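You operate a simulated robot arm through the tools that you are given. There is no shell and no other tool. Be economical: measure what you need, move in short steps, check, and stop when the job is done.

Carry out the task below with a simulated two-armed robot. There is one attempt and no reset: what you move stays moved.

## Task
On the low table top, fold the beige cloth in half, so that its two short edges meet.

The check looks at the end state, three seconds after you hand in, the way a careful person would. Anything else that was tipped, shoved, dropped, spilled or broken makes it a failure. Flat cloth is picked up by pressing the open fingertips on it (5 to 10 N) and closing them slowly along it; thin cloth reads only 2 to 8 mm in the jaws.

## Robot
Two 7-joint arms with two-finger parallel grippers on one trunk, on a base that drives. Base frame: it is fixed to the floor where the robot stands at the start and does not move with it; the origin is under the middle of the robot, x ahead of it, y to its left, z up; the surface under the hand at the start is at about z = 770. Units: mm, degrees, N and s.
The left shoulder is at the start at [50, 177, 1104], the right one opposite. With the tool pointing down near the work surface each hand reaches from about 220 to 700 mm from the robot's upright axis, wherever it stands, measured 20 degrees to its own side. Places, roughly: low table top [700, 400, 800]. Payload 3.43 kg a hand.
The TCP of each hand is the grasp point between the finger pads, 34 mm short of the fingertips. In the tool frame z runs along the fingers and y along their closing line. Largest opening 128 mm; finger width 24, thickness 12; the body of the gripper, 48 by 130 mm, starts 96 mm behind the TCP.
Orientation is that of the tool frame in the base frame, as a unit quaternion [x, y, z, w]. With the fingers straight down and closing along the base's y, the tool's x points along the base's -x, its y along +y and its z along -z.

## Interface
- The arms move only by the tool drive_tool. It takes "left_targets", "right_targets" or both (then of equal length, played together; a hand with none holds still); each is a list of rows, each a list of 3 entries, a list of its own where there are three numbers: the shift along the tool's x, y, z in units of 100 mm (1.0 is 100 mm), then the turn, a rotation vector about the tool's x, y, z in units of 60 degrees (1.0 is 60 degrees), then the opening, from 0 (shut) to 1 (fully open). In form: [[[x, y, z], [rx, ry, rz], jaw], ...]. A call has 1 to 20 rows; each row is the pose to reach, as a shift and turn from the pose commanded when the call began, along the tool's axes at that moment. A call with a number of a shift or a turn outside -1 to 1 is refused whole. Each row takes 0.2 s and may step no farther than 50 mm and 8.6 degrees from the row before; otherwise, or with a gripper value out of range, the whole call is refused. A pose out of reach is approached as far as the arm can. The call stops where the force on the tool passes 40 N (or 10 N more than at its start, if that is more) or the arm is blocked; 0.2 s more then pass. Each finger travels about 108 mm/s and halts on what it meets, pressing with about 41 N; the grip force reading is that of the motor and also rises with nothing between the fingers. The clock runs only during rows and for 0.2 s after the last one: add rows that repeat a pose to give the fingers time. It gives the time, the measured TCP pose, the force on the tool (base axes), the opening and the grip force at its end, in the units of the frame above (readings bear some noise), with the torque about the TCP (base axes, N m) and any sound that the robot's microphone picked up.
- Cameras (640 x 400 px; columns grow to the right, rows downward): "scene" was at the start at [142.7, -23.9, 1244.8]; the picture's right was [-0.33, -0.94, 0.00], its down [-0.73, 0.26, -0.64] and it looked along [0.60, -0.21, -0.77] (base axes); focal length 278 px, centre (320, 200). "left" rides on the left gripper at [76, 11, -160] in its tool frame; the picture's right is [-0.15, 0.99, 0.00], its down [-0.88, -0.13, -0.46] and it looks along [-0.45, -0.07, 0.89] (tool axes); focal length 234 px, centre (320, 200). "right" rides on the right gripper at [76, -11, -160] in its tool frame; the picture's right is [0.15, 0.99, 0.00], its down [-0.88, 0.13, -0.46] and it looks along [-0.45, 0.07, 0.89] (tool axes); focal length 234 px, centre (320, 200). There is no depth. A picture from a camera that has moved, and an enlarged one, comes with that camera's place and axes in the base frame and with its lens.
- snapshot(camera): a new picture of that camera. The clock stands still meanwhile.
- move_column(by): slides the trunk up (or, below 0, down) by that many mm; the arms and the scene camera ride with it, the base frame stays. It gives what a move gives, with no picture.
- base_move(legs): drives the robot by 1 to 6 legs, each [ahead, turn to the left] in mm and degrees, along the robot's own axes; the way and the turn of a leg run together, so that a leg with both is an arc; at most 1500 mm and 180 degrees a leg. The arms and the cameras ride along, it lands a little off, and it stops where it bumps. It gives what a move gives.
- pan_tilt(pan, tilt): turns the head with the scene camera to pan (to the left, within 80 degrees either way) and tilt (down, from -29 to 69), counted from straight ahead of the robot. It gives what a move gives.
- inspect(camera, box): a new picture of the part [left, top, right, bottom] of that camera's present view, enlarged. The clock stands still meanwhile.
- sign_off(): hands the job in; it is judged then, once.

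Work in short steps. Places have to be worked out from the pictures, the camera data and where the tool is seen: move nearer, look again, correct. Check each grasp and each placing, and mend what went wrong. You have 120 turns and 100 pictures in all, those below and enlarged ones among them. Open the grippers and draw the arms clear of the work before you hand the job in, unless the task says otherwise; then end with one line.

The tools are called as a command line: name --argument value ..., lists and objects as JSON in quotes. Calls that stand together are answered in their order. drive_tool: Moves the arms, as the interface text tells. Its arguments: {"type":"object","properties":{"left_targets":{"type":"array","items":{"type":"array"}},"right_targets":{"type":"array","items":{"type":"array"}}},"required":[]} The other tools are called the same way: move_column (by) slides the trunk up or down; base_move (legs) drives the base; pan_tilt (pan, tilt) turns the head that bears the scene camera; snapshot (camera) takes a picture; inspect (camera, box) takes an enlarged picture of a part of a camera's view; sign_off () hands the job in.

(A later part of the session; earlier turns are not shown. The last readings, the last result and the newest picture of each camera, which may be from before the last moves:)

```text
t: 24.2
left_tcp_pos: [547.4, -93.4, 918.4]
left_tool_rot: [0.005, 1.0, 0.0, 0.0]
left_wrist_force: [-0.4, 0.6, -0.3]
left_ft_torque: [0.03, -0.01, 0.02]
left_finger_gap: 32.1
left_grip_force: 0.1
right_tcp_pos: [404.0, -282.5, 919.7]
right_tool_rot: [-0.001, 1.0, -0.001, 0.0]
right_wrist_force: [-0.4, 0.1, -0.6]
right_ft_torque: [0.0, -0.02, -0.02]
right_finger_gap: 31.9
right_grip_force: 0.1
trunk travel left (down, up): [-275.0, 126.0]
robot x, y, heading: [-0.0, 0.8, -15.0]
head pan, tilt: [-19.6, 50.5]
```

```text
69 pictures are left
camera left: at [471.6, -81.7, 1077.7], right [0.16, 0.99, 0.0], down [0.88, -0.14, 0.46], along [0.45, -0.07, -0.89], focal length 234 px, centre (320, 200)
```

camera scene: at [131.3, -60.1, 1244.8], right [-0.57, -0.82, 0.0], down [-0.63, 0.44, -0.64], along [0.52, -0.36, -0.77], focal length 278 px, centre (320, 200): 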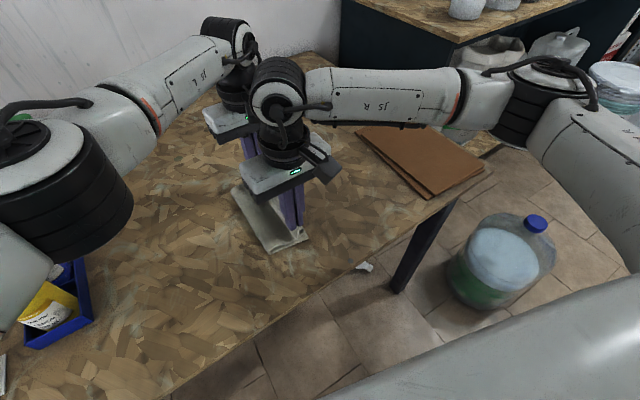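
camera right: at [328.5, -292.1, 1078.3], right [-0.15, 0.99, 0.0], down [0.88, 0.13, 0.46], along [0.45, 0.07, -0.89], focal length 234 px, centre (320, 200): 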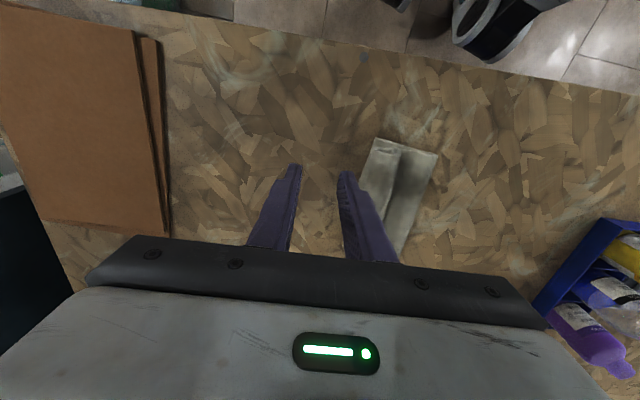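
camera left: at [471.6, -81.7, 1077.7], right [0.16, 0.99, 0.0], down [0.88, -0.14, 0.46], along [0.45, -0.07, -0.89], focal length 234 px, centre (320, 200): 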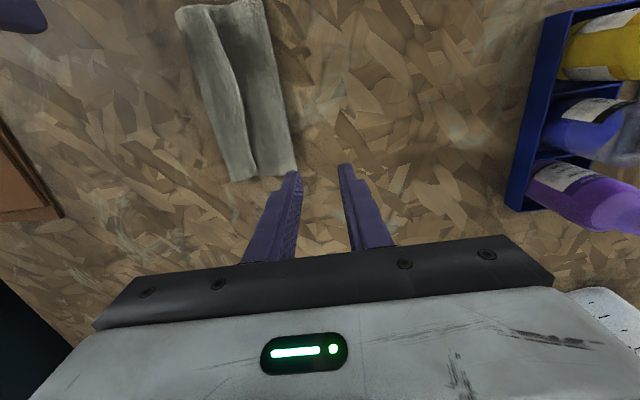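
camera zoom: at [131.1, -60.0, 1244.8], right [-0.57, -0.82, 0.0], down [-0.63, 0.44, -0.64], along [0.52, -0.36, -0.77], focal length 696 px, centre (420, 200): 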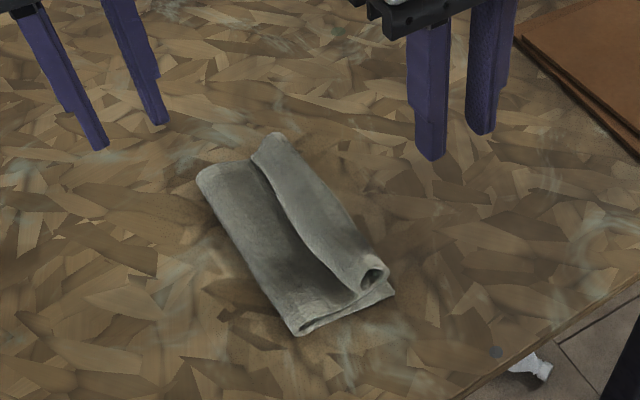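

The fold line is at y≈−127, and the top edge is rolled under in a tube (y −219…−186) — so the top has about 50 mm surplus. I'll straddle the tube with both grippers, pinch it above the lower layer, lift, and lay the hanging tail down properly. First I move above it.

drive_tool --left_targets '[[[-0.02, -0.25, 0], [0, 0, 0.01], 0.36], [[-0.04, -0.5, 0], [0, 0, 0.01], 0.36], [[-0.05, -0.7, 0], [0, 0, 0.01], 0.36], [[-0.06, -0.9, 0.1], [0, 0, 0.01], 0.36], [[-0.06, -1.0, 0.3], [0, 0, 0.01], 0.36], [[-0.06, -1.0, 0.5], [0, 0, 0.01], 0.36]]' --right_targets '[[[0, 0.15, 0], [0, 0, 0], 0.36], [[0, 0.3, 0], [0, 0, 0], 0.36], [[0, 0.45, 0], [0, 0, 0], 0.36], [[0, 0.6, 0.1], [0, 0, 0], 0.36], [[0, 0.7, 0.3], [0, 0, 0], 0.36], [[0, 0.8, 0.5], [0, 0, 0], 0.36]]'

snapshot --camera "right"

snapshot --camera "left"

```text
t: 25.6
left_tcp_pos: [555.6, -194.1, 869.6]
left_tool_rot: [0.009, 1.0, 0.0, 0.0]
left_wrist_force: [-0.2, 0.5, 0.0]
left_ft_torque: [0.01, -0.04, -0.02]
left_finger_gap: 46.2
left_grip_force: 0.0
right_tcp_pos: [403.1, -198.9, 869.4]
right_tool_rot: [0.0, 1.0, 0.0, 0.0]
right_wrist_force: [0.3, 0.0, 1.1]
right_ft_torque: [-0.01, 0.01, 0.0]
right_finger_gap: 46.3
right_grip_force: 0.2
trunk travel left (down, up): [-275.0, 126.0]
robot x, y, heading: [2.8, -2.8, -15.2]
head pan, tilt: [-19.6, 50.5]
```

```text
68 pictures are left
camera right: at [327.5, -209.6, 1028.0], right [-0.15, 0.99, 0.0], down [0.88, 0.13, 0.46], along [0.45, 0.07, -0.89], focal length 234 px, centre (320, 200)
```

right: 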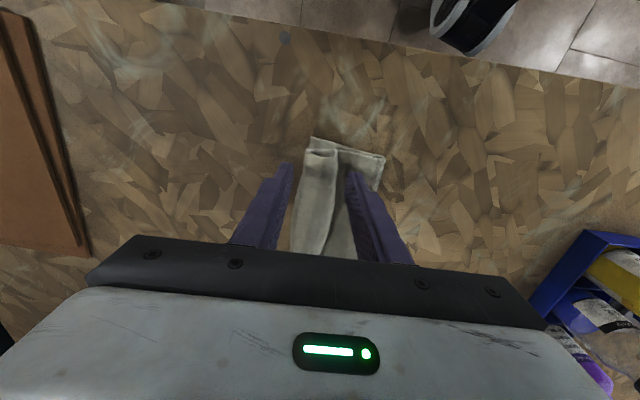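

```text
67 pictures are left
camera left: at [479.9, -181.6, 1029.1], right [0.17, 0.99, 0.0], down [0.88, -0.15, 0.46], along [0.45, -0.08, -0.89], focal length 234 px, centre (320, 200)
```

left: 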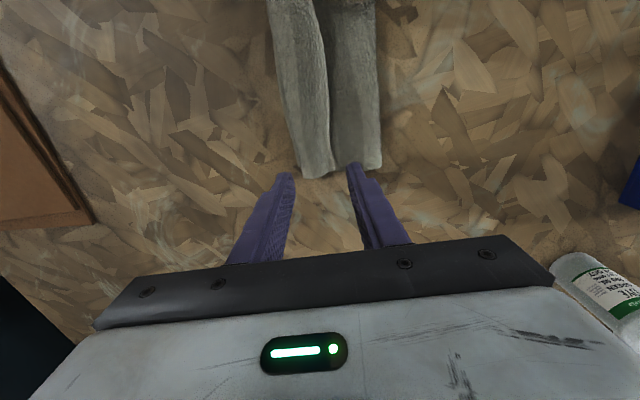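

The tube is centred at y≈−203 (far end) and ≈−196 (near end, which starts around x 396). I adjust and lower to fingertips about 9 mm above the lower layer, straddling the tube.

drive_tool --left_targets '[[[0.01, -0.1, 0], [0, 0, 0], 0.36], [[0.01, -0.1, 0.2], [0, 0, 0], 0.36], [[0.01, -0.1, 0.4], [0, 0, 0], 0.36], [[0.01, -0.1, 0.52], [0, 0, 0], 0.36]]' --right_targets '[[[-0.07, 0.03, 0], [0, 0, 0], 0.36], [[-0.07, 0.03, 0.2], [0, 0, 0], 0.36], [[-0.07, 0.03, 0.4], [0, 0, 0], 0.36], [[-0.07, 0.03, 0.52], [0, 0, 0], 0.36]]'

snapshot --camera "right"

snapshot --camera "left"

```text
t: 26.8
left_tcp_pos: [580.2, -176.0, 825.4]
left_tool_rot: [-0.02, 1.0, -0.003, 0.008]
left_wrist_force: [-0.5, -1.0, -0.2]
left_ft_torque: [0.02, 0.01, 0.02]
left_finger_gap: 46.0
left_grip_force: 0.0
left hand out of reach, approached as far as the arm can: row 1
right_tcp_pos: [410.8, -197.9, 817.5]
right_tool_rot: [-0.001, 1.0, 0.0, 0.002]
right_wrist_force: [-1.1, -0.2, 0.1]
right_ft_torque: [-0.04, 0.02, 0.02]
right_finger_gap: 46.2
right_grip_force: 0.0
trunk travel left (down, up): [-275.0, 126.0]
robot x, y, heading: [-2.4, 2.0, -15.2]
head pan, tilt: [-19.6, 50.5]
stopped in row 4 (left hand): the arm was blocked; the commanded pose is now the measured one
```

```text
66 pictures are left
camera right: at [335.8, -208.5, 976.1], right [-0.15, 0.99, 0.0], down [0.88, 0.13, 0.46], along [0.45, 0.07, -0.89], focal length 234 px, centre (320, 200)
```

right: 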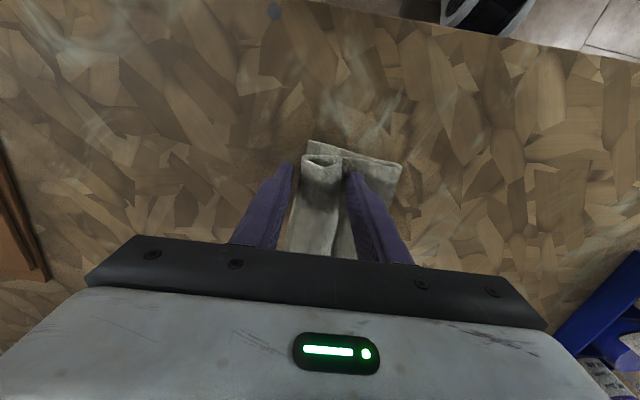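

```text
65 pictures are left
camera left: at [500.9, -166.7, 982.8], right [0.11, 0.99, 0.0], down [0.88, -0.09, 0.47], along [0.47, -0.05, -0.88], focal length 234 px, centre (320, 200)
```

left: 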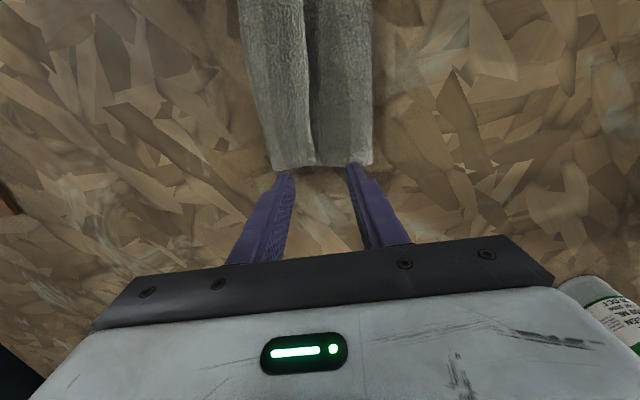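

The left wrist touched the right arm (spacing too small). I lift the left hand clear first, shift the right hand nearer (x≈402), and level the left.

drive_tool --left_targets '[[[0, 0, -0.15], [0, 0, 0], 0.36], [[0, 0, -0.3], [0, 0, 0], 0.36], [[0, 0, -0.45], [0, 0.01, 0.02], 0.36], [[0, 0, -0.45], [-0.006, 0.015, 0.038], 0.36]]' --right_targets '[[[0.03, 0, 0], [0, 0, 0], 0.36], [[0.06, 0.01, 0], [0, 0, 0], 0.36], [[0.09, 0.02, 0], [0, 0, 0], 0.36], [[0.09, 0.02, 0], [0, 0, 0], 0.36]]'

drive_tool --left_targets '[[[0.05, -0.1, 0], [0, 0, 0], 0.36], [[0.1, -0.2, 0], [0, 0, 0], 0.36], [[0.13, -0.28, 0], [0, 0, 0], 0.36], [[0.13, -0.28, 0], [0, 0, 0], 0.36]]'

snapshot --camera "left"

snapshot --camera "scene"

```text
t: 28.0
left_tcp_pos: [594.6, -152.0, 870.6]
left_tool_rot: [-0.025, 1.0, 0.0, -0.001]
left_wrist_force: [-0.2, 0.0, 0.5]
left_ft_torque: [-0.01, 0.0, 0.01]
left_finger_gap: 46.0
left_grip_force: 0.0
right_tcp_pos: [402.8, -194.6, 817.2]
right_tool_rot: [-0.001, 1.0, 0.0, 0.001]
right_wrist_force: [-0.4, 0.0, -0.2]
right_ft_torque: [-0.03, 0.01, -0.01]
right_finger_gap: 46.0
right_grip_force: 0.1
trunk travel left (down, up): [-275.0, 126.0]
robot x, y, heading: [-0.9, -0.3, -14.9]
head pan, tilt: [-19.6, 50.5]
stopped in row 4 (left hand): the arm was blocked; the commanded pose is now the measured one
```

```text
t: 29.2
left_tcp_pos: [593.6, -155.1, 871.9]
left_tool_rot: [-0.047, 0.999, -0.002, 0.0]
left_wrist_force: [0.9, -0.3, 0.1]
left_ft_torque: [-0.01, -0.02, 0.0]
left_finger_gap: 46.0
left_grip_force: 0.0
left hand out of reach, approached as far as the arm can: row 2, 3, 4
right_tcp_pos: [403.8, -194.3, 817.3]
right_tool_rot: [-0.001, 1.0, 0.0, 0.002]
right_wrist_force: [-0.2, 0.3, -0.6]
right_ft_torque: [-0.01, -0.01, -0.02]
right_finger_gap: 46.3
right_grip_force: 0.1
trunk travel left (down, up): [-275.0, 126.0]
robot x, y, heading: [2.8, -1.6, -15.3]
head pan, tilt: [-19.6, 50.5]
stopped in row 4 (left hand): the arm was blocked; the commanded pose is now the measured one
```

```text
64 pictures are left
camera left: at [517.3, -151.2, 1030.9], right [0.05, 1.0, 0.0], down [0.89, -0.05, 0.46], along [0.46, -0.03, -0.89], focal length 234 px, centre (320, 200)
```

left: 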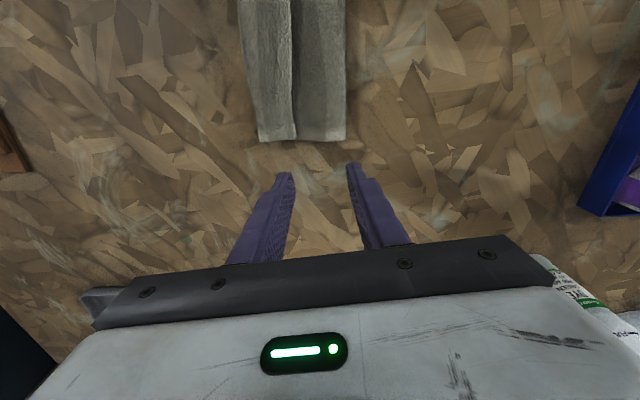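

```text
63 pictures are left
camera scene: at [131.4, -59.7, 1244.8], right [-0.57, -0.82, 0.0], down [-0.63, 0.44, -0.64], along [0.52, -0.36, -0.77], focal length 278 px, centre (320, 200)
```

scene: 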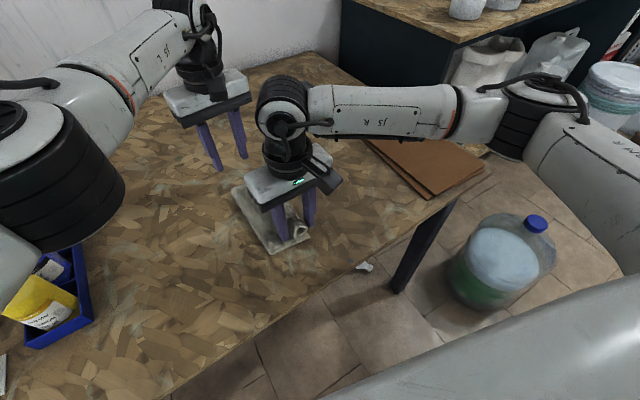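

Here the arms aren't touching; the left arm seems caught at a joint limit in its current posture. I retreat it up and left to a comfortable pose, and raise the right hand straight off the tube.

drive_tool --left_targets '[[[0.1, 0.2, -0.1], [0, 0, 0.02], 0.36], [[0.3, 0.4, -0.2], [0, 0, 0.04], 0.36], [[0.5, 0.6, -0.3], [0, 0, 0.06], 0.36], [[0.7, 0.8, -0.4], [0, 0, 0.08], 0.36], [[0.9, 1.0, -0.4], [0, 0, 0.09], 0.36]]' --right_targets '[[[0, 0, -0.2], [0, 0, 0], 0.36], [[0, 0, -0.5], [0, 0, 0], 0.36], [[0, 0, -0.8], [0, 0, 0], 0.36], [[0, 0, -1.0], [0, 0, 0], 0.36], [[0, 0, -1.0], [0, 0, 0], 0.36]]'

snapshot --camera "scene"

```text
t: 30.4
left_tcp_pos: [491.8, -67.0, 911.7]
left_tool_rot: [0.003, 1.0, -0.002, 0.0]
left_wrist_force: [0.3, -0.7, 0.3]
left_ft_torque: [0.0, 0.01, -0.03]
left_finger_gap: 46.0
left_grip_force: 0.0
right_tcp_pos: [402.3, -195.3, 918.2]
right_tool_rot: [-0.002, 1.0, -0.001, 0.001]
right_wrist_force: [-0.3, -0.2, -0.5]
right_ft_torque: [0.03, -0.01, 0.0]
right_finger_gap: 46.3
right_grip_force: 0.0
trunk travel left (down, up): [-275.0, 126.0]
robot x, y, heading: [3.4, -2.4, -14.9]
head pan, tilt: [-19.6, 50.5]
```

```text
62 pictures are left
camera scene: at [131.2, -59.6, 1244.9], right [-0.57, -0.82, 0.0], down [-0.63, 0.44, -0.64], along [0.52, -0.36, -0.77], focal length 278 px, centre (320, 200)
```

scene: 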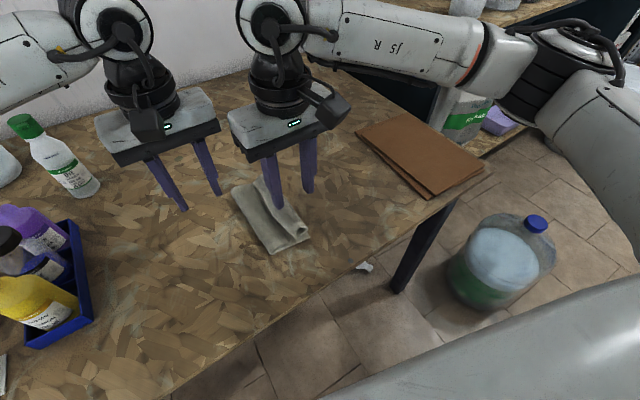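

The left arm recovered. To tell arm contact from a joint limit, I move the right hand away and try the left hand's target pose alone, up high.

drive_tool --left_targets '[[[-0.15, 0, 0], [0, 0, 0], 0.36], [[-0.3, 0, 0], [0, 0, 0], 0.36], [[-0.45, -0.1, 0], [0, 0, 0], 0.36], [[-0.6, -0.3, 0], [0, 0, 0], 0.36], [[-0.75, -0.6, 0], [0, 0, 0], 0.36], [[-0.75, -0.8, 0], [0, 0, 0], 0.36], [[-0.75, -1.0, 0], [0, 0, 0], 0.36]]' --right_targets '[[[0, -0.2, 0], [0, 0, 0], 0.36], [[0, -0.4, 0], [0, 0, 0], 0.36], [[0, -0.6, 0], [0, 0, 0], 0.36], [[0, -0.8, 0], [0, 0, 0], 0.36], [[0, -1.0, 0], [0, 0, 0], 0.36], [[0, -1.0, 0], [0, 0, 0], 0.36], [[0, -1.0, 0], [0, 0, 0], 0.36]]'

drive_tool --left_targets '[[[0, -0.15, 0], [0, 0, 0], 0.36], [[0, -0.35, 0], [0, 0, 0], 0.36], [[0, -0.35, 0.2], [0, 0, 0], 0.36]]'

snapshot --camera "scene"

```text
t: 32.0
left_tcp_pos: [567.6, -168.7, 912.0]
left_tool_rot: [0.004, 1.0, -0.002, 0.0]
left_wrist_force: [-0.7, 0.1, -0.2]
left_ft_torque: [0.01, -0.01, 0.05]
left_finger_gap: 46.2
left_grip_force: 0.0
right_tcp_pos: [403.3, -296.2, 918.5]
right_tool_rot: [-0.002, 1.0, 0.0, 0.001]
right_wrist_force: [0.9, 0.4, 0.3]
right_ft_torque: [0.0, 0.01, -0.01]
right_finger_gap: 45.9
right_grip_force: 0.0
trunk travel left (down, up): [-275.0, 126.0]
robot x, y, heading: [1.7, -1.7, -15.0]
head pan, tilt: [-19.6, 50.5]
```

```text
t: 33.0
left_tcp_pos: [584.2, -172.0, 908.2]
left_tool_rot: [-0.026, 1.0, -0.007, 0.003]
left_wrist_force: [0.8, -0.3, 0.6]
left_ft_torque: [0.01, 0.0, 0.01]
left_finger_gap: 46.3
left_grip_force: 0.1
left hand out of reach, approached as far as the arm can: row 2, 3
right_tcp_pos: [402.8, -295.8, 917.1]
right_tool_rot: [-0.002, 1.0, 0.001, -0.001]
right_wrist_force: [0.3, -0.1, -0.5]
right_ft_torque: [0.0, 0.01, 0.0]
right_finger_gap: 45.8
right_grip_force: 0.0
trunk travel left (down, up): [-275.0, 126.0]
robot x, y, heading: [0.9, 3.1, -15.0]
head pan, tilt: [-19.6, 50.5]
stopped in row 3 (left hand): the arm was blocked; the commanded pose is now the measured one
```

```text
61 pictures are left
camera scene: at [131.6, -59.6, 1244.8], right [-0.57, -0.82, 0.0], down [-0.64, 0.44, -0.64], along [0.52, -0.36, -0.77], focal length 278 px, centre (320, 200)
```

scene: 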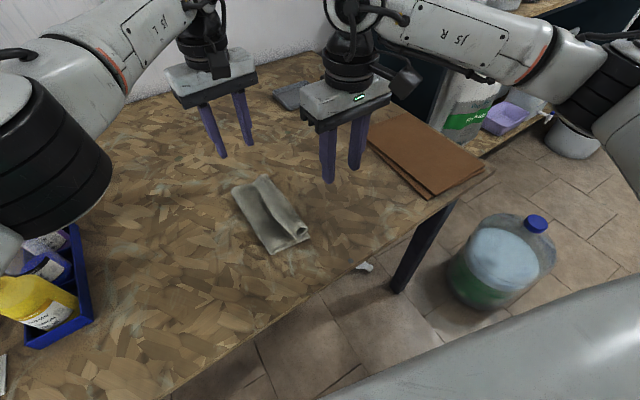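

So it is a reach limit of the left arm, made worse by the tool yaw relative to the body. Turning the base another −13° gives it margin; I retreat the left hand first, then turn.

drive_tool --left_targets '[[[0.2, 0.25, 0], [0, 0, 0.02], 0.36], [[0.4, 0.5, 0], [0, 0, 0.04], 0.36], [[0.6, 0.75, -0.1], [0, 0, 0.05], 0.36], [[0.8, 1.0, -0.1], [0, 0, 0.05], 0.36]]'

base_move --legs '[[0, -13]]'

snapshot --camera "scene"

```text
t: 34.0
left_tcp_pos: [495.1, -75.5, 915.8]
left_tool_rot: [0.002, 1.0, -0.008, 0.002]
left_wrist_force: [0.1, 0.6, -0.6]
left_ft_torque: [0.0, -0.04, -0.03]
left_finger_gap: 46.3
left_grip_force: 0.0
right_tcp_pos: [403.4, -294.9, 917.7]
right_tool_rot: [-0.001, 1.0, 0.0, 0.001]
right_wrist_force: [0.5, 0.6, 0.1]
right_ft_torque: [0.0, -0.03, -0.05]
right_finger_gap: 46.2
right_grip_force: 0.1
trunk travel left (down, up): [-275.0, 126.0]
robot x, y, heading: [-2.2, 3.1, -15.2]
head pan, tilt: [-19.6, 50.5]
```

```text
t: 35.2
left_tcp_pos: [464.5, -191.2, 915.9]
left_tool_rot: [0.121, 0.993, -0.007, 0.002]
left_wrist_force: [-1.3, -0.8, 0.3]
left_ft_torque: [0.01, -0.02, 0.02]
left_finger_gap: 45.8
left_grip_force: 0.1
right_tcp_pos: [322.2, -381.2, 919.1]
right_tool_rot: [0.117, 0.993, 0.0, 0.001]
right_wrist_force: [-0.6, -0.2, 0.4]
right_ft_torque: [-0.01, -0.04, -0.01]
right_finger_gap: 46.2
right_grip_force: 0.1
trunk travel left (down, up): [-275.0, 126.0]
robot x, y, heading: [-3.2, -1.7, -28.2]
head pan, tilt: [-19.6, 50.5]
```

```text
60 pictures are left
camera scene: at [112.9, -89.1, 1244.8], right [-0.75, -0.67, 0.0], down [-0.51, 0.58, -0.64], along [0.42, -0.47, -0.77], focal length 278 px, centre (320, 200)
```

scene: 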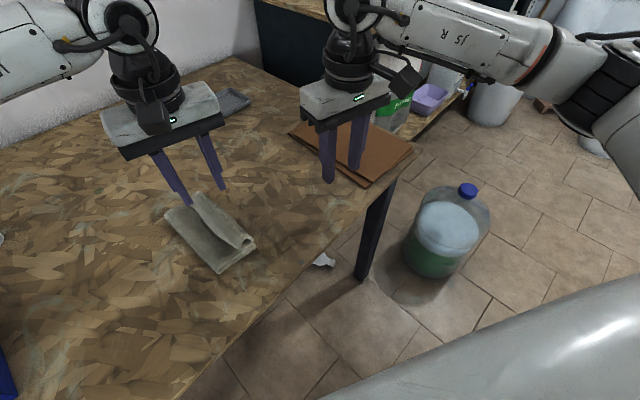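

Next I bring both hands above their ends of the tube, squared to the table axes, in two steps.

drive_tool --left_targets '[[[-0.2, 0.02, 0], [0, 0, -0.045], 0.36], [[-0.4, 0.04, 0], [0, 0, -0.09], 0.36], [[-0.6, 0.07, 0], [-0.005, 0, -0.14], 0.36], [[-0.8, 0.09, 0], [-0.01, 0, -0.19], 0.36], [[-0.985, 0.11, 0], [-0.013, 0, -0.232], 0.36]]' --right_targets '[[[-0.12, 0.2, 0], [0, 0, -0.045], 0.36], [[-0.24, 0.4, 0], [0, 0, -0.09], 0.36], [[-0.36, 0.6, 0], [0, 0, -0.135], 0.36], [[-0.48, 0.8, 0], [0, 0, -0.18], 0.36], [[-0.566, 0.99, 0], [0, 0, -0.223], 0.36]]'

drive_tool --right_targets '[[[0, 0.2, 0.1], [0, 0, 0], 0.36], [[0, 0.4, 0.2], [0, 0, 0], 0.36], [[0, 0.6, 0.3], [0, 0, 0], 0.36], [[-0.03, 0.8, 0.4], [0, 0, 0], 0.36], [[-0.03, 1.0, 0.4], [0, 0, 0], 0.36]]' --left_targets '[[[0, 0, 0.1], [0, 0, 0], 0.36], [[0, 0, 0.2], [0, 0, 0], 0.36], [[0, 0, 0.3], [0, 0, 0], 0.36], [[0, 0, 0.4], [0, 0, 0], 0.36], [[0, 0, 0.4], [0, 0, 0], 0.36]]'

snapshot --camera "left"

snapshot --camera "right"

```text
t: 36.4
left_tcp_pos: [563.2, -204.4, 917.6]
left_tool_rot: [0.0, 1.0, -0.001, 0.001]
left_wrist_force: [0.8, 0.3, 0.6]
left_ft_torque: [0.01, -0.01, 0.01]
left_finger_gap: 46.2
left_grip_force: 0.0
right_tcp_pos: [400.1, -300.3, 916.1]
right_tool_rot: [0.002, 1.0, -0.001, 0.0]
right_wrist_force: [-1.0, -0.9, 0.1]
right_ft_torque: [0.01, -0.02, 0.02]
right_finger_gap: 45.9
right_grip_force: 0.0
trunk travel left (down, up): [-275.0, 126.0]
robot x, y, heading: [-2.1, 0.8, -28.3]
head pan, tilt: [-19.6, 50.5]
```

```text
t: 37.6
left_tcp_pos: [563.3, -204.1, 875.8]
left_tool_rot: [0.0, 1.0, -0.002, 0.002]
left_wrist_force: [0.6, 0.5, 0.9]
left_ft_torque: [0.01, -0.01, -0.02]
left_finger_gap: 46.2
left_grip_force: 0.0
right_tcp_pos: [404.6, -199.7, 878.8]
right_tool_rot: [0.002, 1.0, 0.001, 0.0]
right_wrist_force: [0.4, 1.1, 0.1]
right_ft_torque: [0.01, -0.01, -0.01]
right_finger_gap: 46.3
right_grip_force: 0.2
trunk travel left (down, up): [-275.0, 126.0]
robot x, y, heading: [-1.6, -3.1, -28.5]
head pan, tilt: [-19.6, 50.5]
```

```text
59 pictures are left
camera left: at [486.6, -192.1, 1034.1], right [0.15, 0.99, 0.0], down [0.88, -0.13, 0.46], along [0.45, -0.07, -0.89], focal length 234 px, centre (320, 200)
```

left: 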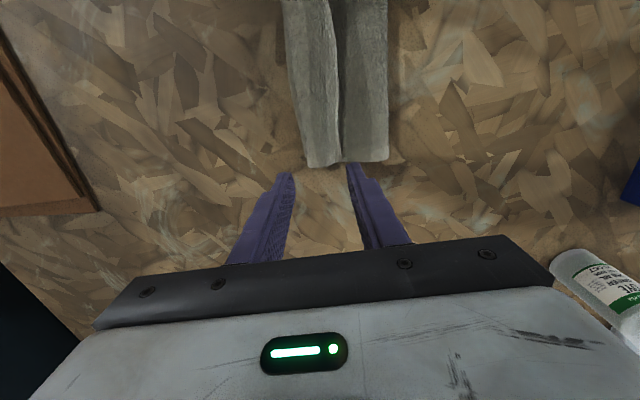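

```text
58 pictures are left
camera right: at [328.9, -210.0, 1036.9], right [-0.14, 0.99, 0.0], down [0.88, 0.13, 0.46], along [0.45, 0.06, -0.89], focal length 234 px, centre (320, 200)
```

right: 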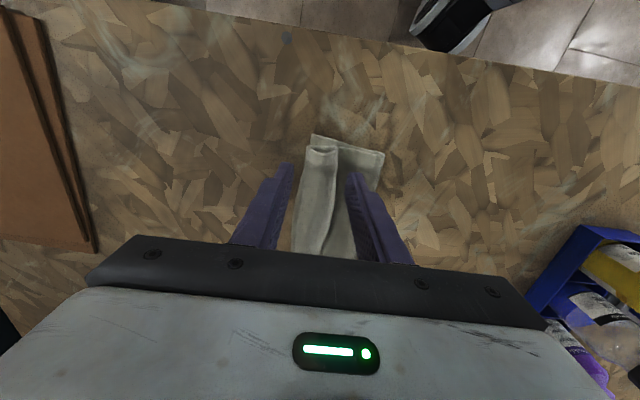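

Both reached their poses with margin. Tube centres are y≈−200 (left hand) and ≈−196 (right); I trim and lower around the tube.

drive_tool --left_targets '[[[0.06, 0.03, 0], [0, 0, 0], 0.36], [[0.06, 0.03, 0.2], [0, 0, 0], 0.36], [[0.06, 0.03, 0.4], [0, 0, 0], 0.36], [[0.06, 0.03, 0.59], [0, 0, 0], 0.36]]' --right_targets '[[[0.0, 0.04, 0], [0, 0, 0], 0.36], [[0.0, 0.04, 0.2], [0, 0, 0], 0.36], [[0.0, 0.04, 0.4], [0, 0, 0], 0.36], [[0.0, 0.04, 0.62], [0, 0, 0], 0.36]]'

snapshot --camera "left"

inspect --camera "scene" --box '[140, 160, 300, 290]'

```text
t: 38.6
left_tcp_pos: [558.6, -201.3, 815.4]
left_tool_rot: [0.0, 1.0, -0.001, 0.001]
left_wrist_force: [0.1, 0.2, -0.6]
left_ft_torque: [-0.04, 0.0, 0.02]
left_finger_gap: 46.1
left_grip_force: 0.0
right_tcp_pos: [404.6, -194.9, 814.6]
right_tool_rot: [0.001, 1.0, 0.0, 0.0]
right_wrist_force: [-0.9, -1.0, -0.2]
right_ft_torque: [0.02, -0.01, 0.0]
right_finger_gap: 45.7
right_grip_force: 0.1
trunk travel left (down, up): [-275.0, 126.0]
robot x, y, heading: [-2.4, 2.0, -28.7]
head pan, tilt: [-19.6, 50.5]
```

```text
57 pictures are left
camera left: at [481.5, -189.7, 974.5], right [0.15, 0.99, 0.0], down [0.88, -0.13, 0.46], along [0.45, -0.07, -0.89], focal length 234 px, centre (320, 200)
```

left: 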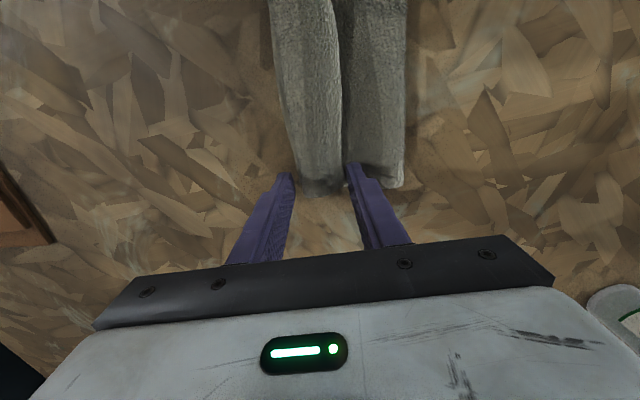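

```text
3.08 times, centred on (220, 225) of scene
camera zoom: at [113.3, -88.8, 1244.9], right [-0.75, -0.67, 0.0], down [-0.51, 0.58, -0.64], along [0.42, -0.47, -0.77], focal length 856 px, centre (628, 123)
```

zoom: 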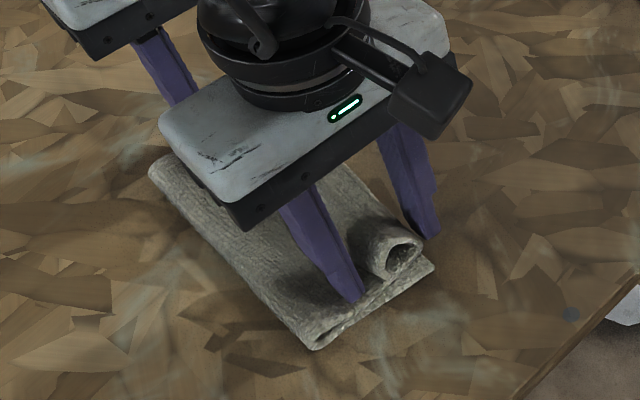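

The fingers straddle the tube at both ends. Close slowly, then lift a little to check.

drive_tool --left_targets '[[[0, 0, 0], [0, 0, 0], 0.28], [[0, 0, 0], [0, 0, 0], 0.2], [[0, 0, 0], [0, 0, 0], 0.14], [[0, 0, 0], [0, 0, 0], 0.08], [[0, 0, 0], [0, 0, 0], 0.03], [[0, 0, 0], [0, 0, 0], 0], [[0, 0, 0], [0, 0, 0], 0]]' --right_targets '[[[0, 0, 0], [0, 0, 0], 0.28], [[0, 0, 0], [0, 0, 0], 0.2], [[0, 0, 0], [0, 0, 0], 0.14], [[0, 0, 0], [0, 0, 0], 0.08], [[0, 0, 0], [0, 0, 0], 0.03], [[0, 0, 0], [0, 0, 0], 0], [[0, 0, 0], [0, 0, 0], 0]]'

drive_tool --left_targets '[[[0, 0, -0.1], [0, 0, 0], 0], [[0, 0, -0.2], [0, 0, 0], 0], [[0, 0, -0.3], [0, 0, 0], 0], [[0, 0, -0.4], [0, 0, 0], 0], [[0, 0, -0.4], [0, 0, 0], 0]]' --right_targets '[[[0, 0, -0.1], [0, 0, 0], 0], [[0, 0, -0.2], [0, 0, 0], 0], [[0, 0, -0.3], [0, 0, 0], 0], [[0, 0, -0.4], [0, 0, 0], 0], [[0, 0, -0.4], [0, 0, 0], 0]]'

inspect --camera "scene" --box '[140, 160, 300, 290]'

snapshot --camera "right"

```text
t: 40.2
left_tcp_pos: [558.2, -201.6, 816.1]
left_tool_rot: [0.0, 1.0, 0.0, 0.001]
left_wrist_force: [-0.2, -0.1, -0.2]
left_ft_torque: [-0.04, 0.05, 0.01]
left_finger_gap: 5.0
left_grip_force: 39.0
right_tcp_pos: [404.9, -194.0, 814.4]
right_tool_rot: [0.001, 1.0, 0.0, 0.001]
right_wrist_force: [0.1, -0.2, -0.5]
right_ft_torque: [0.01, 0.02, -0.01]
right_finger_gap: 4.6
right_grip_force: 38.9
trunk travel left (down, up): [-275.0, 126.0]
robot x, y, heading: [-1.6, 0.1, -28.7]
head pan, tilt: [-19.6, 50.5]
```

```text
t: 41.4
left_tcp_pos: [556.2, -200.1, 856.9]
left_tool_rot: [0.0, 1.0, -0.001, 0.001]
left_wrist_force: [0.4, -0.4, 0.0]
left_ft_torque: [0.01, 0.04, -0.03]
left_finger_gap: 4.8
left_grip_force: 38.8
right_tcp_pos: [405.2, -194.5, 858.0]
right_tool_rot: [0.001, 1.0, 0.0, 0.001]
right_wrist_force: [-0.1, -1.0, 0.5]
right_ft_torque: [0.02, -0.01, 0.03]
right_finger_gap: 4.4
right_grip_force: 39.0
trunk travel left (down, up): [-275.0, 126.0]
robot x, y, heading: [0.1, 0.9, -28.5]
head pan, tilt: [-19.6, 50.5]
```

```text
3.08 times, centred on (220, 225) of scene
camera zoom: at [113.2, -88.8, 1244.8], right [-0.75, -0.67, 0.0], down [-0.51, 0.58, -0.64], along [0.42, -0.47, -0.77], focal length 856 px, centre (628, 123)
```

zoom: 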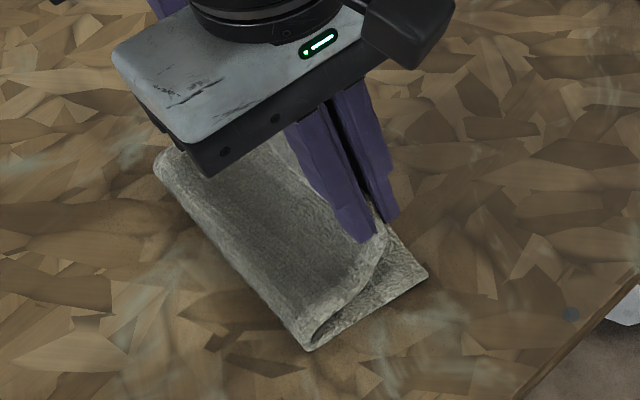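

```text
54 pictures are left
camera right: at [328.6, -204.6, 1015.6], right [-0.14, 0.99, 0.0], down [0.88, 0.13, 0.46], along [0.45, 0.06, -0.89], focal length 234 px, centre (320, 200)
```

right: 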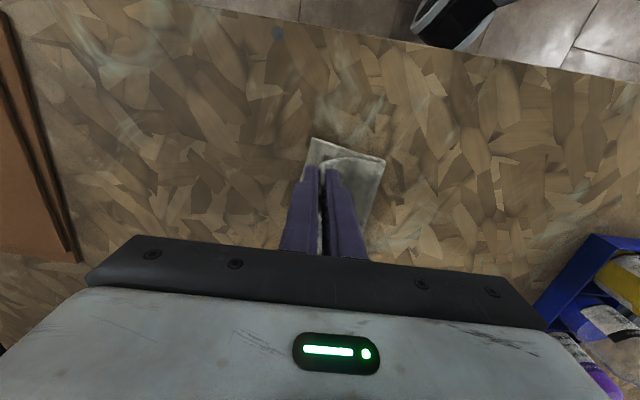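

Both grasps took the top layer only; the lower layer stays flat. I lift another 35 mm to see the hanging tail.

drive_tool --left_targets '[[[0, 0.08, -0.12], [0, 0, 0], 0], [[0, 0.16, -0.24], [0, 0, 0], 0], [[0, 0.25, -0.35], [0, 0, 0], 0], [[0, 0.25, -0.35], [0, 0, 0], 0]]' --right_targets '[[[0, 0.08, -0.12], [0, 0, 0], 0], [[0, 0.16, -0.24], [0, 0, 0], 0], [[0, 0.25, -0.35], [0, 0, 0], 0], [[0, 0.25, -0.35], [0, 0, 0], 0]]'

inspect --camera "scene" --box '[140, 150, 300, 280]'

inspect --camera "right" --box '[240, 80, 440, 260]'

inspect --camera "left" --box '[220, 0, 420, 260]'

```text
t: 42.4
left_tcp_pos: [556.8, -174.9, 892.1]
left_tool_rot: [0.0, 1.0, -0.001, 0.002]
left_wrist_force: [0.2, -0.1, 0.4]
left_ft_torque: [-0.02, -0.04, 0.0]
left_finger_gap: 4.8
left_grip_force: 39.0
right_tcp_pos: [404.9, -171.6, 890.7]
right_tool_rot: [0.0, 1.0, -0.001, 0.001]
right_wrist_force: [-0.1, 0.3, 0.9]
right_ft_torque: [-0.01, -0.04, 0.01]
right_finger_gap: 4.5
right_grip_force: 38.8
trunk travel left (down, up): [-275.0, 126.0]
robot x, y, heading: [4.6, 0.4, -28.7]
head pan, tilt: [-19.6, 50.5]
```

```text
3.08 times, centred on (220, 215) of scene
camera zoom: at [113.2, -88.8, 1244.8], right [-0.75, -0.67, 0.0], down [-0.51, 0.58, -0.64], along [0.42, -0.47, -0.77], focal length 856 px, centre (628, 154)
```

zoom: 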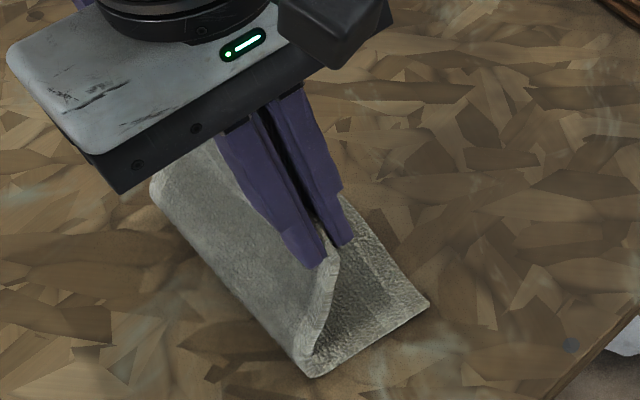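

```text
2.22 times, centred on (340, 170) of right
camera zoom: at [328.3, -181.5, 1049.1], right [-0.14, 0.99, 0.0], down [0.88, 0.13, 0.46], along [0.45, 0.06, -0.89], focal length 520 px, centre (276, 267)
```

zoom: 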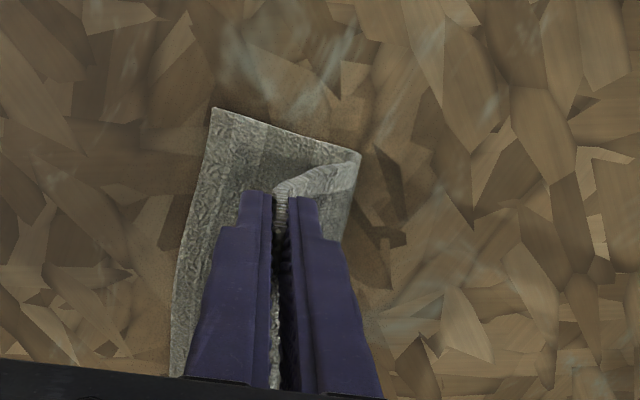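

```text
1.54 times, centred on (320, 130) of left
camera zoom: at [480.6, -164.4, 1051.2], right [0.15, 0.99, 0.0], down [0.88, -0.13, 0.46], along [0.45, -0.07, -0.89], focal length 360 px, centre (320, 308)
```

zoom: 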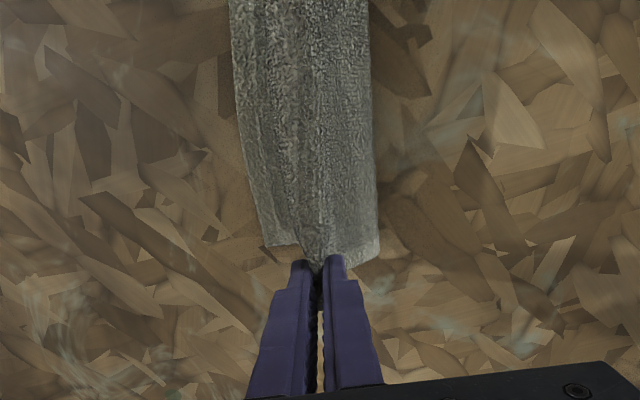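

The edge is gathered up inside the fingers with no tail hanging, about 50 mm of cloth in the bundle. I first carry the hands back to about y −95 at 62 mm height so the lower layer re-lays and the fold line moves to the middle (y≈−97).

drive_tool --left_targets '[[[0, 0.15, 0], [0, 0, 0], 0], [[0, 0.3, 0.05], [0, 0, 0], 0], [[0, 0.45, 0.1], [0, 0, 0], 0], [[0, 0.6, 0.15], [0, 0, 0], 0], [[0, 0.78, 0.22], [0, 0, 0], 0], [[0, 0.78, 0.22], [0, 0, 0], 0]]' --right_targets '[[[0, 0.15, 0], [0, 0, 0], 0], [[0, 0.3, 0.05], [0, 0, 0], 0], [[0, 0.45, 0.1], [0, 0, 0], 0], [[0, 0.6, 0.15], [0, 0, 0], 0], [[0, 0.78, 0.22], [0, 0, 0], 0], [[0, 0.78, 0.22], [0, 0, 0], 0]]'

inspect --camera "scene" --box '[120, 140, 320, 290]'

snapshot --camera "right"

snapshot --camera "left"

```text
t: 43.8
left_tcp_pos: [556.0, -97.3, 869.8]
left_tool_rot: [0.0, 1.0, -0.001, 0.002]
left_wrist_force: [0.1, -0.1, -0.3]
left_ft_torque: [-0.01, -0.02, 0.01]
left_finger_gap: 4.9
left_grip_force: 39.3
right_tcp_pos: [403.3, -93.0, 870.0]
right_tool_rot: [0.001, 1.0, -0.001, 0.001]
right_wrist_force: [-0.6, 0.2, -0.2]
right_ft_torque: [0.01, -0.03, -0.06]
right_finger_gap: 4.6
right_grip_force: 39.2
trunk travel left (down, up): [-275.0, 126.0]
robot x, y, heading: [-0.7, -1.1, -28.5]
head pan, tilt: [-19.6, 50.5]
```

```text
2.67 times, centred on (220, 215) of scene
camera zoom: at [113.2, -88.8, 1244.8], right [-0.75, -0.67, 0.0], down [-0.51, 0.58, -0.64], along [0.42, -0.47, -0.77], focal length 742 px, centre (587, 160)
```

zoom: 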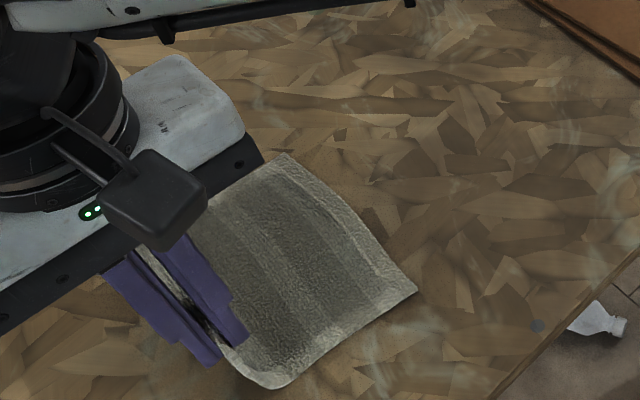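

```text
49 pictures are left
camera right: at [327.6, -103.0, 1027.6], right [-0.14, 0.99, 0.0], down [0.88, 0.13, 0.46], along [0.45, 0.06, -0.89], focal length 234 px, centre (320, 200)
```

right: 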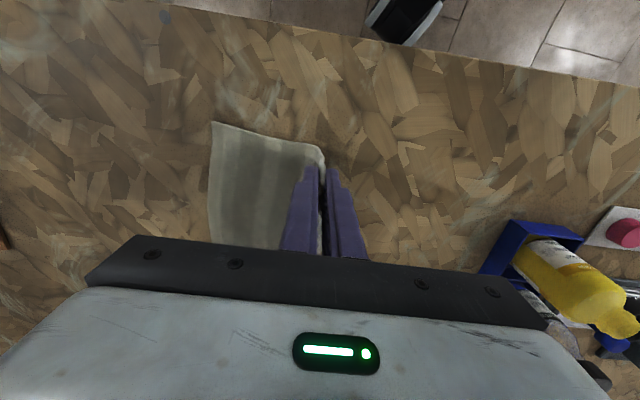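

```text
48 pictures are left
camera left: at [479.4, -86.1, 1029.2], right [0.15, 0.99, 0.0], down [0.88, -0.13, 0.46], along [0.45, -0.07, -0.89], focal length 234 px, centre (320, 200)
```

left: 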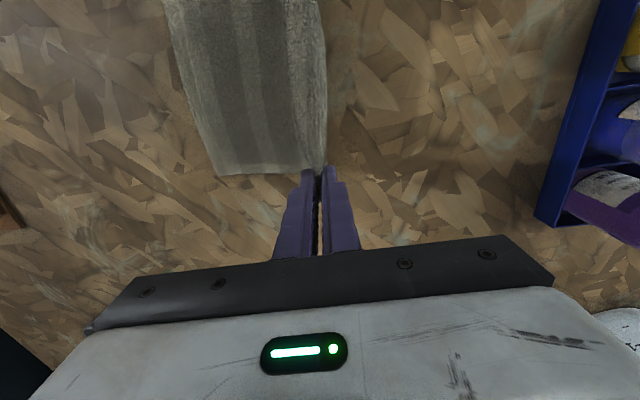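

The lower half is flat with its edge at y≈−212…−220 and the fold near y −97. I now bring the hands over to y≈−155 at 27 mm height, ready to release the bundle leaning toward −y.

drive_tool --left_targets '[[[0, -0.15, 0], [0, 0, 0], 0], [[0, -0.3, 0.08], [0, 0, 0], 0], [[0, -0.45, 0.2], [0, 0, 0], 0], [[0, -0.6, 0.34], [0, 0, 0], 0], [[0, -0.62, 0.36], [0, 0, 0], 0]]' --right_targets '[[[0, -0.15, 0], [0, 0, 0], 0], [[0, -0.3, 0.08], [0, 0, 0], 0], [[0, -0.45, 0.2], [0, 0, 0], 0], [[0, -0.6, 0.34], [0, 0, 0], 0], [[0, -0.62, 0.36], [0, 0, 0], 0]]'

inspect --camera "scene" --box '[120, 140, 320, 290]'

inspect --camera "right" --box '[240, 80, 440, 260]'

```text
t: 45.0
left_tcp_pos: [556.4, -159.8, 831.6]
left_tool_rot: [0.001, 1.0, -0.001, 0.002]
left_wrist_force: [-0.3, 0.0, -0.6]
left_ft_torque: [-0.02, 0.01, 0.01]
left_finger_gap: 4.7
left_grip_force: 39.1
right_tcp_pos: [403.2, -153.8, 834.5]
right_tool_rot: [0.001, 1.0, -0.001, 0.0]
right_wrist_force: [0.4, -0.1, 0.6]
right_ft_torque: [0.02, -0.01, -0.02]
right_finger_gap: 4.4
right_grip_force: 38.9
trunk travel left (down, up): [-275.0, 126.0]
robot x, y, heading: [1.2, 0.9, -28.7]
head pan, tilt: [-19.6, 50.5]
```

```text
2.67 times, centred on (220, 215) of scene
camera zoom: at [113.2, -88.7, 1244.8], right [-0.75, -0.67, 0.0], down [-0.51, 0.58, -0.64], along [0.42, -0.47, -0.77], focal length 742 px, centre (587, 160)
```

zoom: 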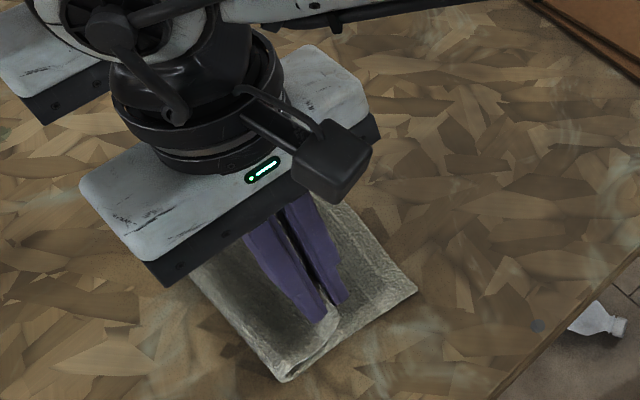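

```text
2.22 times, centred on (340, 170) of right
camera zoom: at [327.8, -164.1, 992.9], right [-0.14, 0.99, 0.0], down [0.88, 0.13, 0.46], along [0.45, 0.07, -0.89], focal length 520 px, centre (276, 267)
```

zoom: 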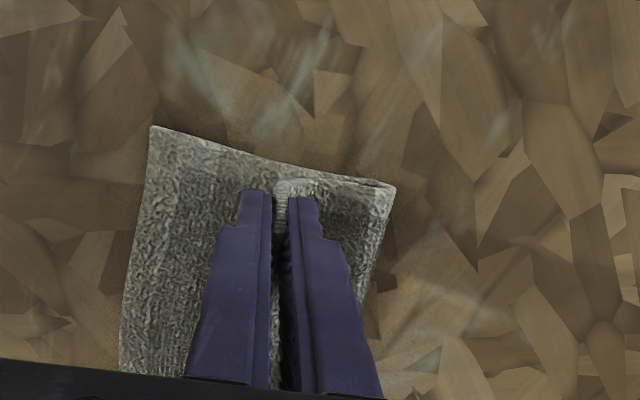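

The layers are in good register. I open the fingers and look at how the bundle falls before sweeping it outward.

drive_tool --left_targets '[[[0, 0, 0], [0, 0, 0], 0.1], [[0, -0.05, 0], [0, 0, 0], 0.25], [[0, -0.1, 0], [0, 0, 0], 0.4]]' --right_targets '[[[0, 0, 0], [0, 0, 0], 0.1], [[0, -0.05, 0], [0, 0, 0], 0.25], [[0, -0.1, 0], [0, 0, 0], 0.4]]'

inspect --camera "scene" --box '[120, 140, 320, 290]'

inspect --camera "right" --box '[240, 80, 440, 260]'

inspect --camera "left" --box '[220, 0, 420, 260]'

```text
t: 45.8
left_tcp_pos: [557.3, -171.3, 833.0]
left_tool_rot: [0.001, 1.0, -0.001, 0.002]
left_wrist_force: [0.9, 0.2, 0.5]
left_ft_torque: [0.02, 0.0, 0.01]
left_finger_gap: 51.3
left_grip_force: 0.0
right_tcp_pos: [405.3, -164.3, 833.9]
right_tool_rot: [0.001, 1.0, 0.0, 0.001]
right_wrist_force: [0.4, -0.1, -0.5]
right_ft_torque: [0.0, -0.02, 0.0]
right_finger_gap: 51.0
right_grip_force: 0.1
trunk travel left (down, up): [-275.0, 126.0]
robot x, y, heading: [3.3, -2.1, -28.7]
head pan, tilt: [-19.6, 50.5]
```

```text
2.67 times, centred on (220, 215) of scene
camera zoom: at [113.2, -88.8, 1244.8], right [-0.75, -0.67, 0.0], down [-0.51, 0.58, -0.64], along [0.42, -0.47, -0.77], focal length 742 px, centre (587, 160)
```

zoom: 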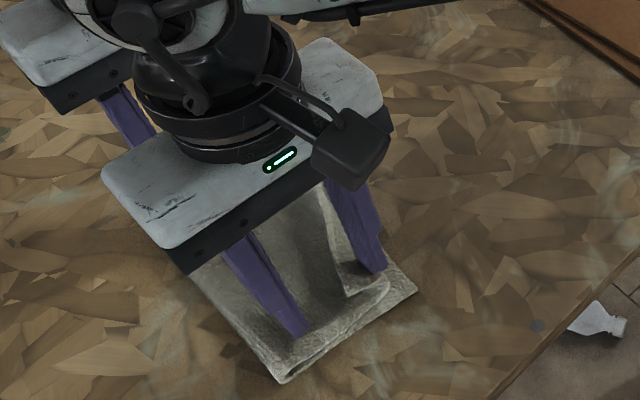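

```text
2.22 times, centred on (340, 170) of right
camera zoom: at [328.7, -173.9, 991.0], right [-0.14, 0.99, 0.0], down [0.88, 0.13, 0.46], along [0.45, 0.07, -0.89], focal length 520 px, centre (276, 267)
```

zoom: 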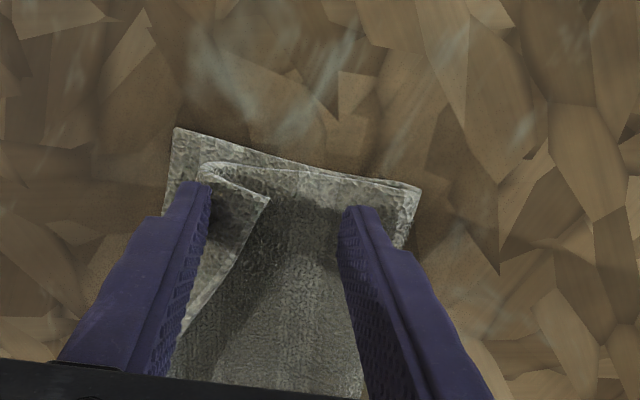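

```text
1.54 times, centred on (320, 130) of left
camera zoom: at [480.5, -159.6, 991.6], right [0.15, 0.99, 0.0], down [0.88, -0.13, 0.46], along [0.45, -0.07, -0.89], focal length 360 px, centre (320, 308)
```

zoom: 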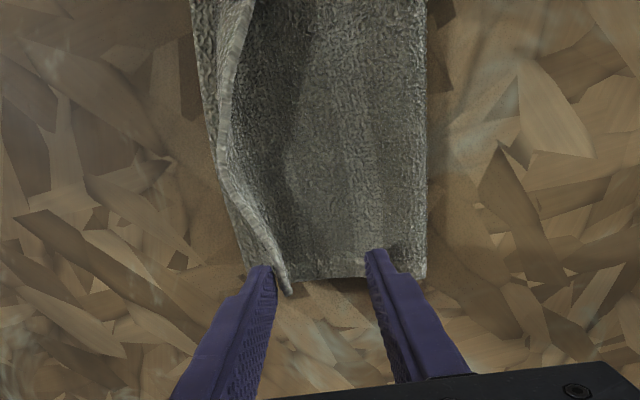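

The top layer lies over and its edge now stands up as a small flap at the −y end, edge free on top. I open wider, lower to just above the cloth, and sweep the +y fingers toward −y to turn the flap outward.

drive_tool --left_targets '[[[0, -0.06, 0], [0, 0, 0], 0.5], [[0, -0.1, 0], [0, 0, 0], 0.62], [[0, -0.1, 0.08], [0, 0, 0], 0.62], [[0, -0.1, 0.16], [0, 0, 0], 0.62], [[0, -0.2, 0.18], [0, 0, 0], 0.62], [[0, -0.32, 0.18], [0, 0, 0], 0.62], [[0, -0.44, 0.17], [0, 0, 0], 0.62], [[0, -0.56, 0.16], [0, 0, 0], 0.62], [[0, -0.66, 0.15], [0, 0, 0], 0.62]]' --right_targets '[[[0, -0.06, 0], [0, 0, 0], 0.5], [[0, -0.1, 0], [0, 0, 0], 0.62], [[0, -0.1, 0.08], [0, 0, 0], 0.62], [[0, -0.1, 0.16], [0, 0, 0], 0.62], [[0, -0.2, 0.18], [0, 0, 0], 0.62], [[0, -0.32, 0.18], [0, 0, 0], 0.62], [[0, -0.44, 0.17], [0, 0, 0], 0.62], [[0, -0.56, 0.16], [0, 0, 0], 0.62], [[0, -0.66, 0.15], [0, 0, 0], 0.62]]'

inspect --camera "right" --box '[220, 80, 460, 260]'

inspect --camera "left" --box '[220, 0, 460, 260]'

```text
t: 47.8
left_tcp_pos: [556.3, -237.7, 817.1]
left_tool_rot: [0.0, 1.0, -0.001, 0.001]
left_wrist_force: [-0.1, -0.4, -0.4]
left_ft_torque: [0.03, -0.02, 0.0]
left_finger_gap: 79.4
left_grip_force: 0.1
right_tcp_pos: [401.6, -230.3, 819.4]
right_tool_rot: [0.001, 1.0, 0.0, 0.001]
right_wrist_force: [0.1, -0.4, 0.6]
right_ft_torque: [0.01, 0.04, 0.03]
right_finger_gap: 79.4
right_grip_force: 0.0
trunk travel left (down, up): [-275.0, 126.0]
robot x, y, heading: [1.9, -1.1, -28.7]
head pan, tilt: [-19.6, 50.5]
```

```text
2.22 times, centred on (340, 170) of right
camera zoom: at [326.8, -240.8, 977.6], right [-0.14, 0.99, 0.0], down [0.88, 0.13, 0.46], along [0.45, 0.07, -0.89], focal length 520 px, centre (276, 267)
```

zoom: 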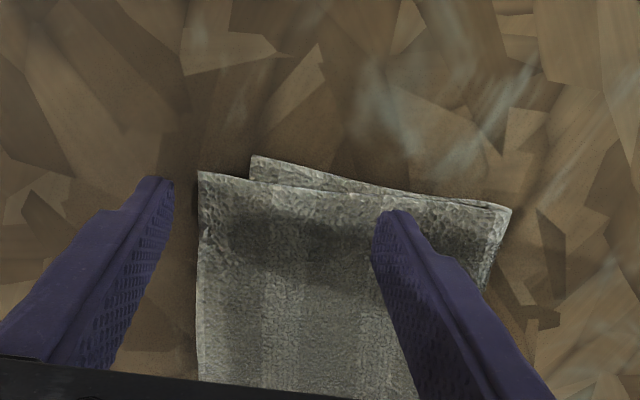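

```text
1.54 times, centred on (340, 130) of left
camera zoom: at [479.9, -225.2, 976.4], right [0.15, 0.99, 0.0], down [0.88, -0.13, 0.46], along [0.45, -0.07, -0.89], focal length 360 px, centre (289, 308)
```

zoom: 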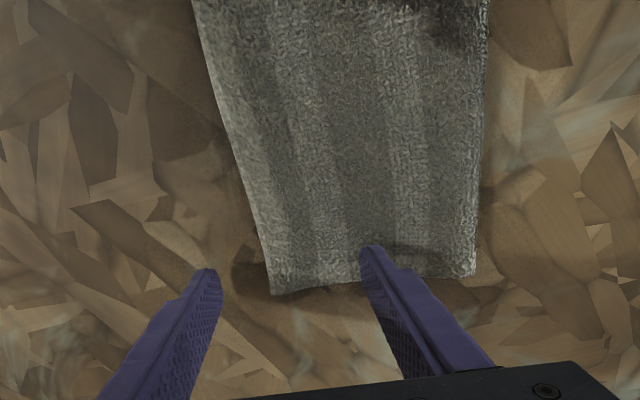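

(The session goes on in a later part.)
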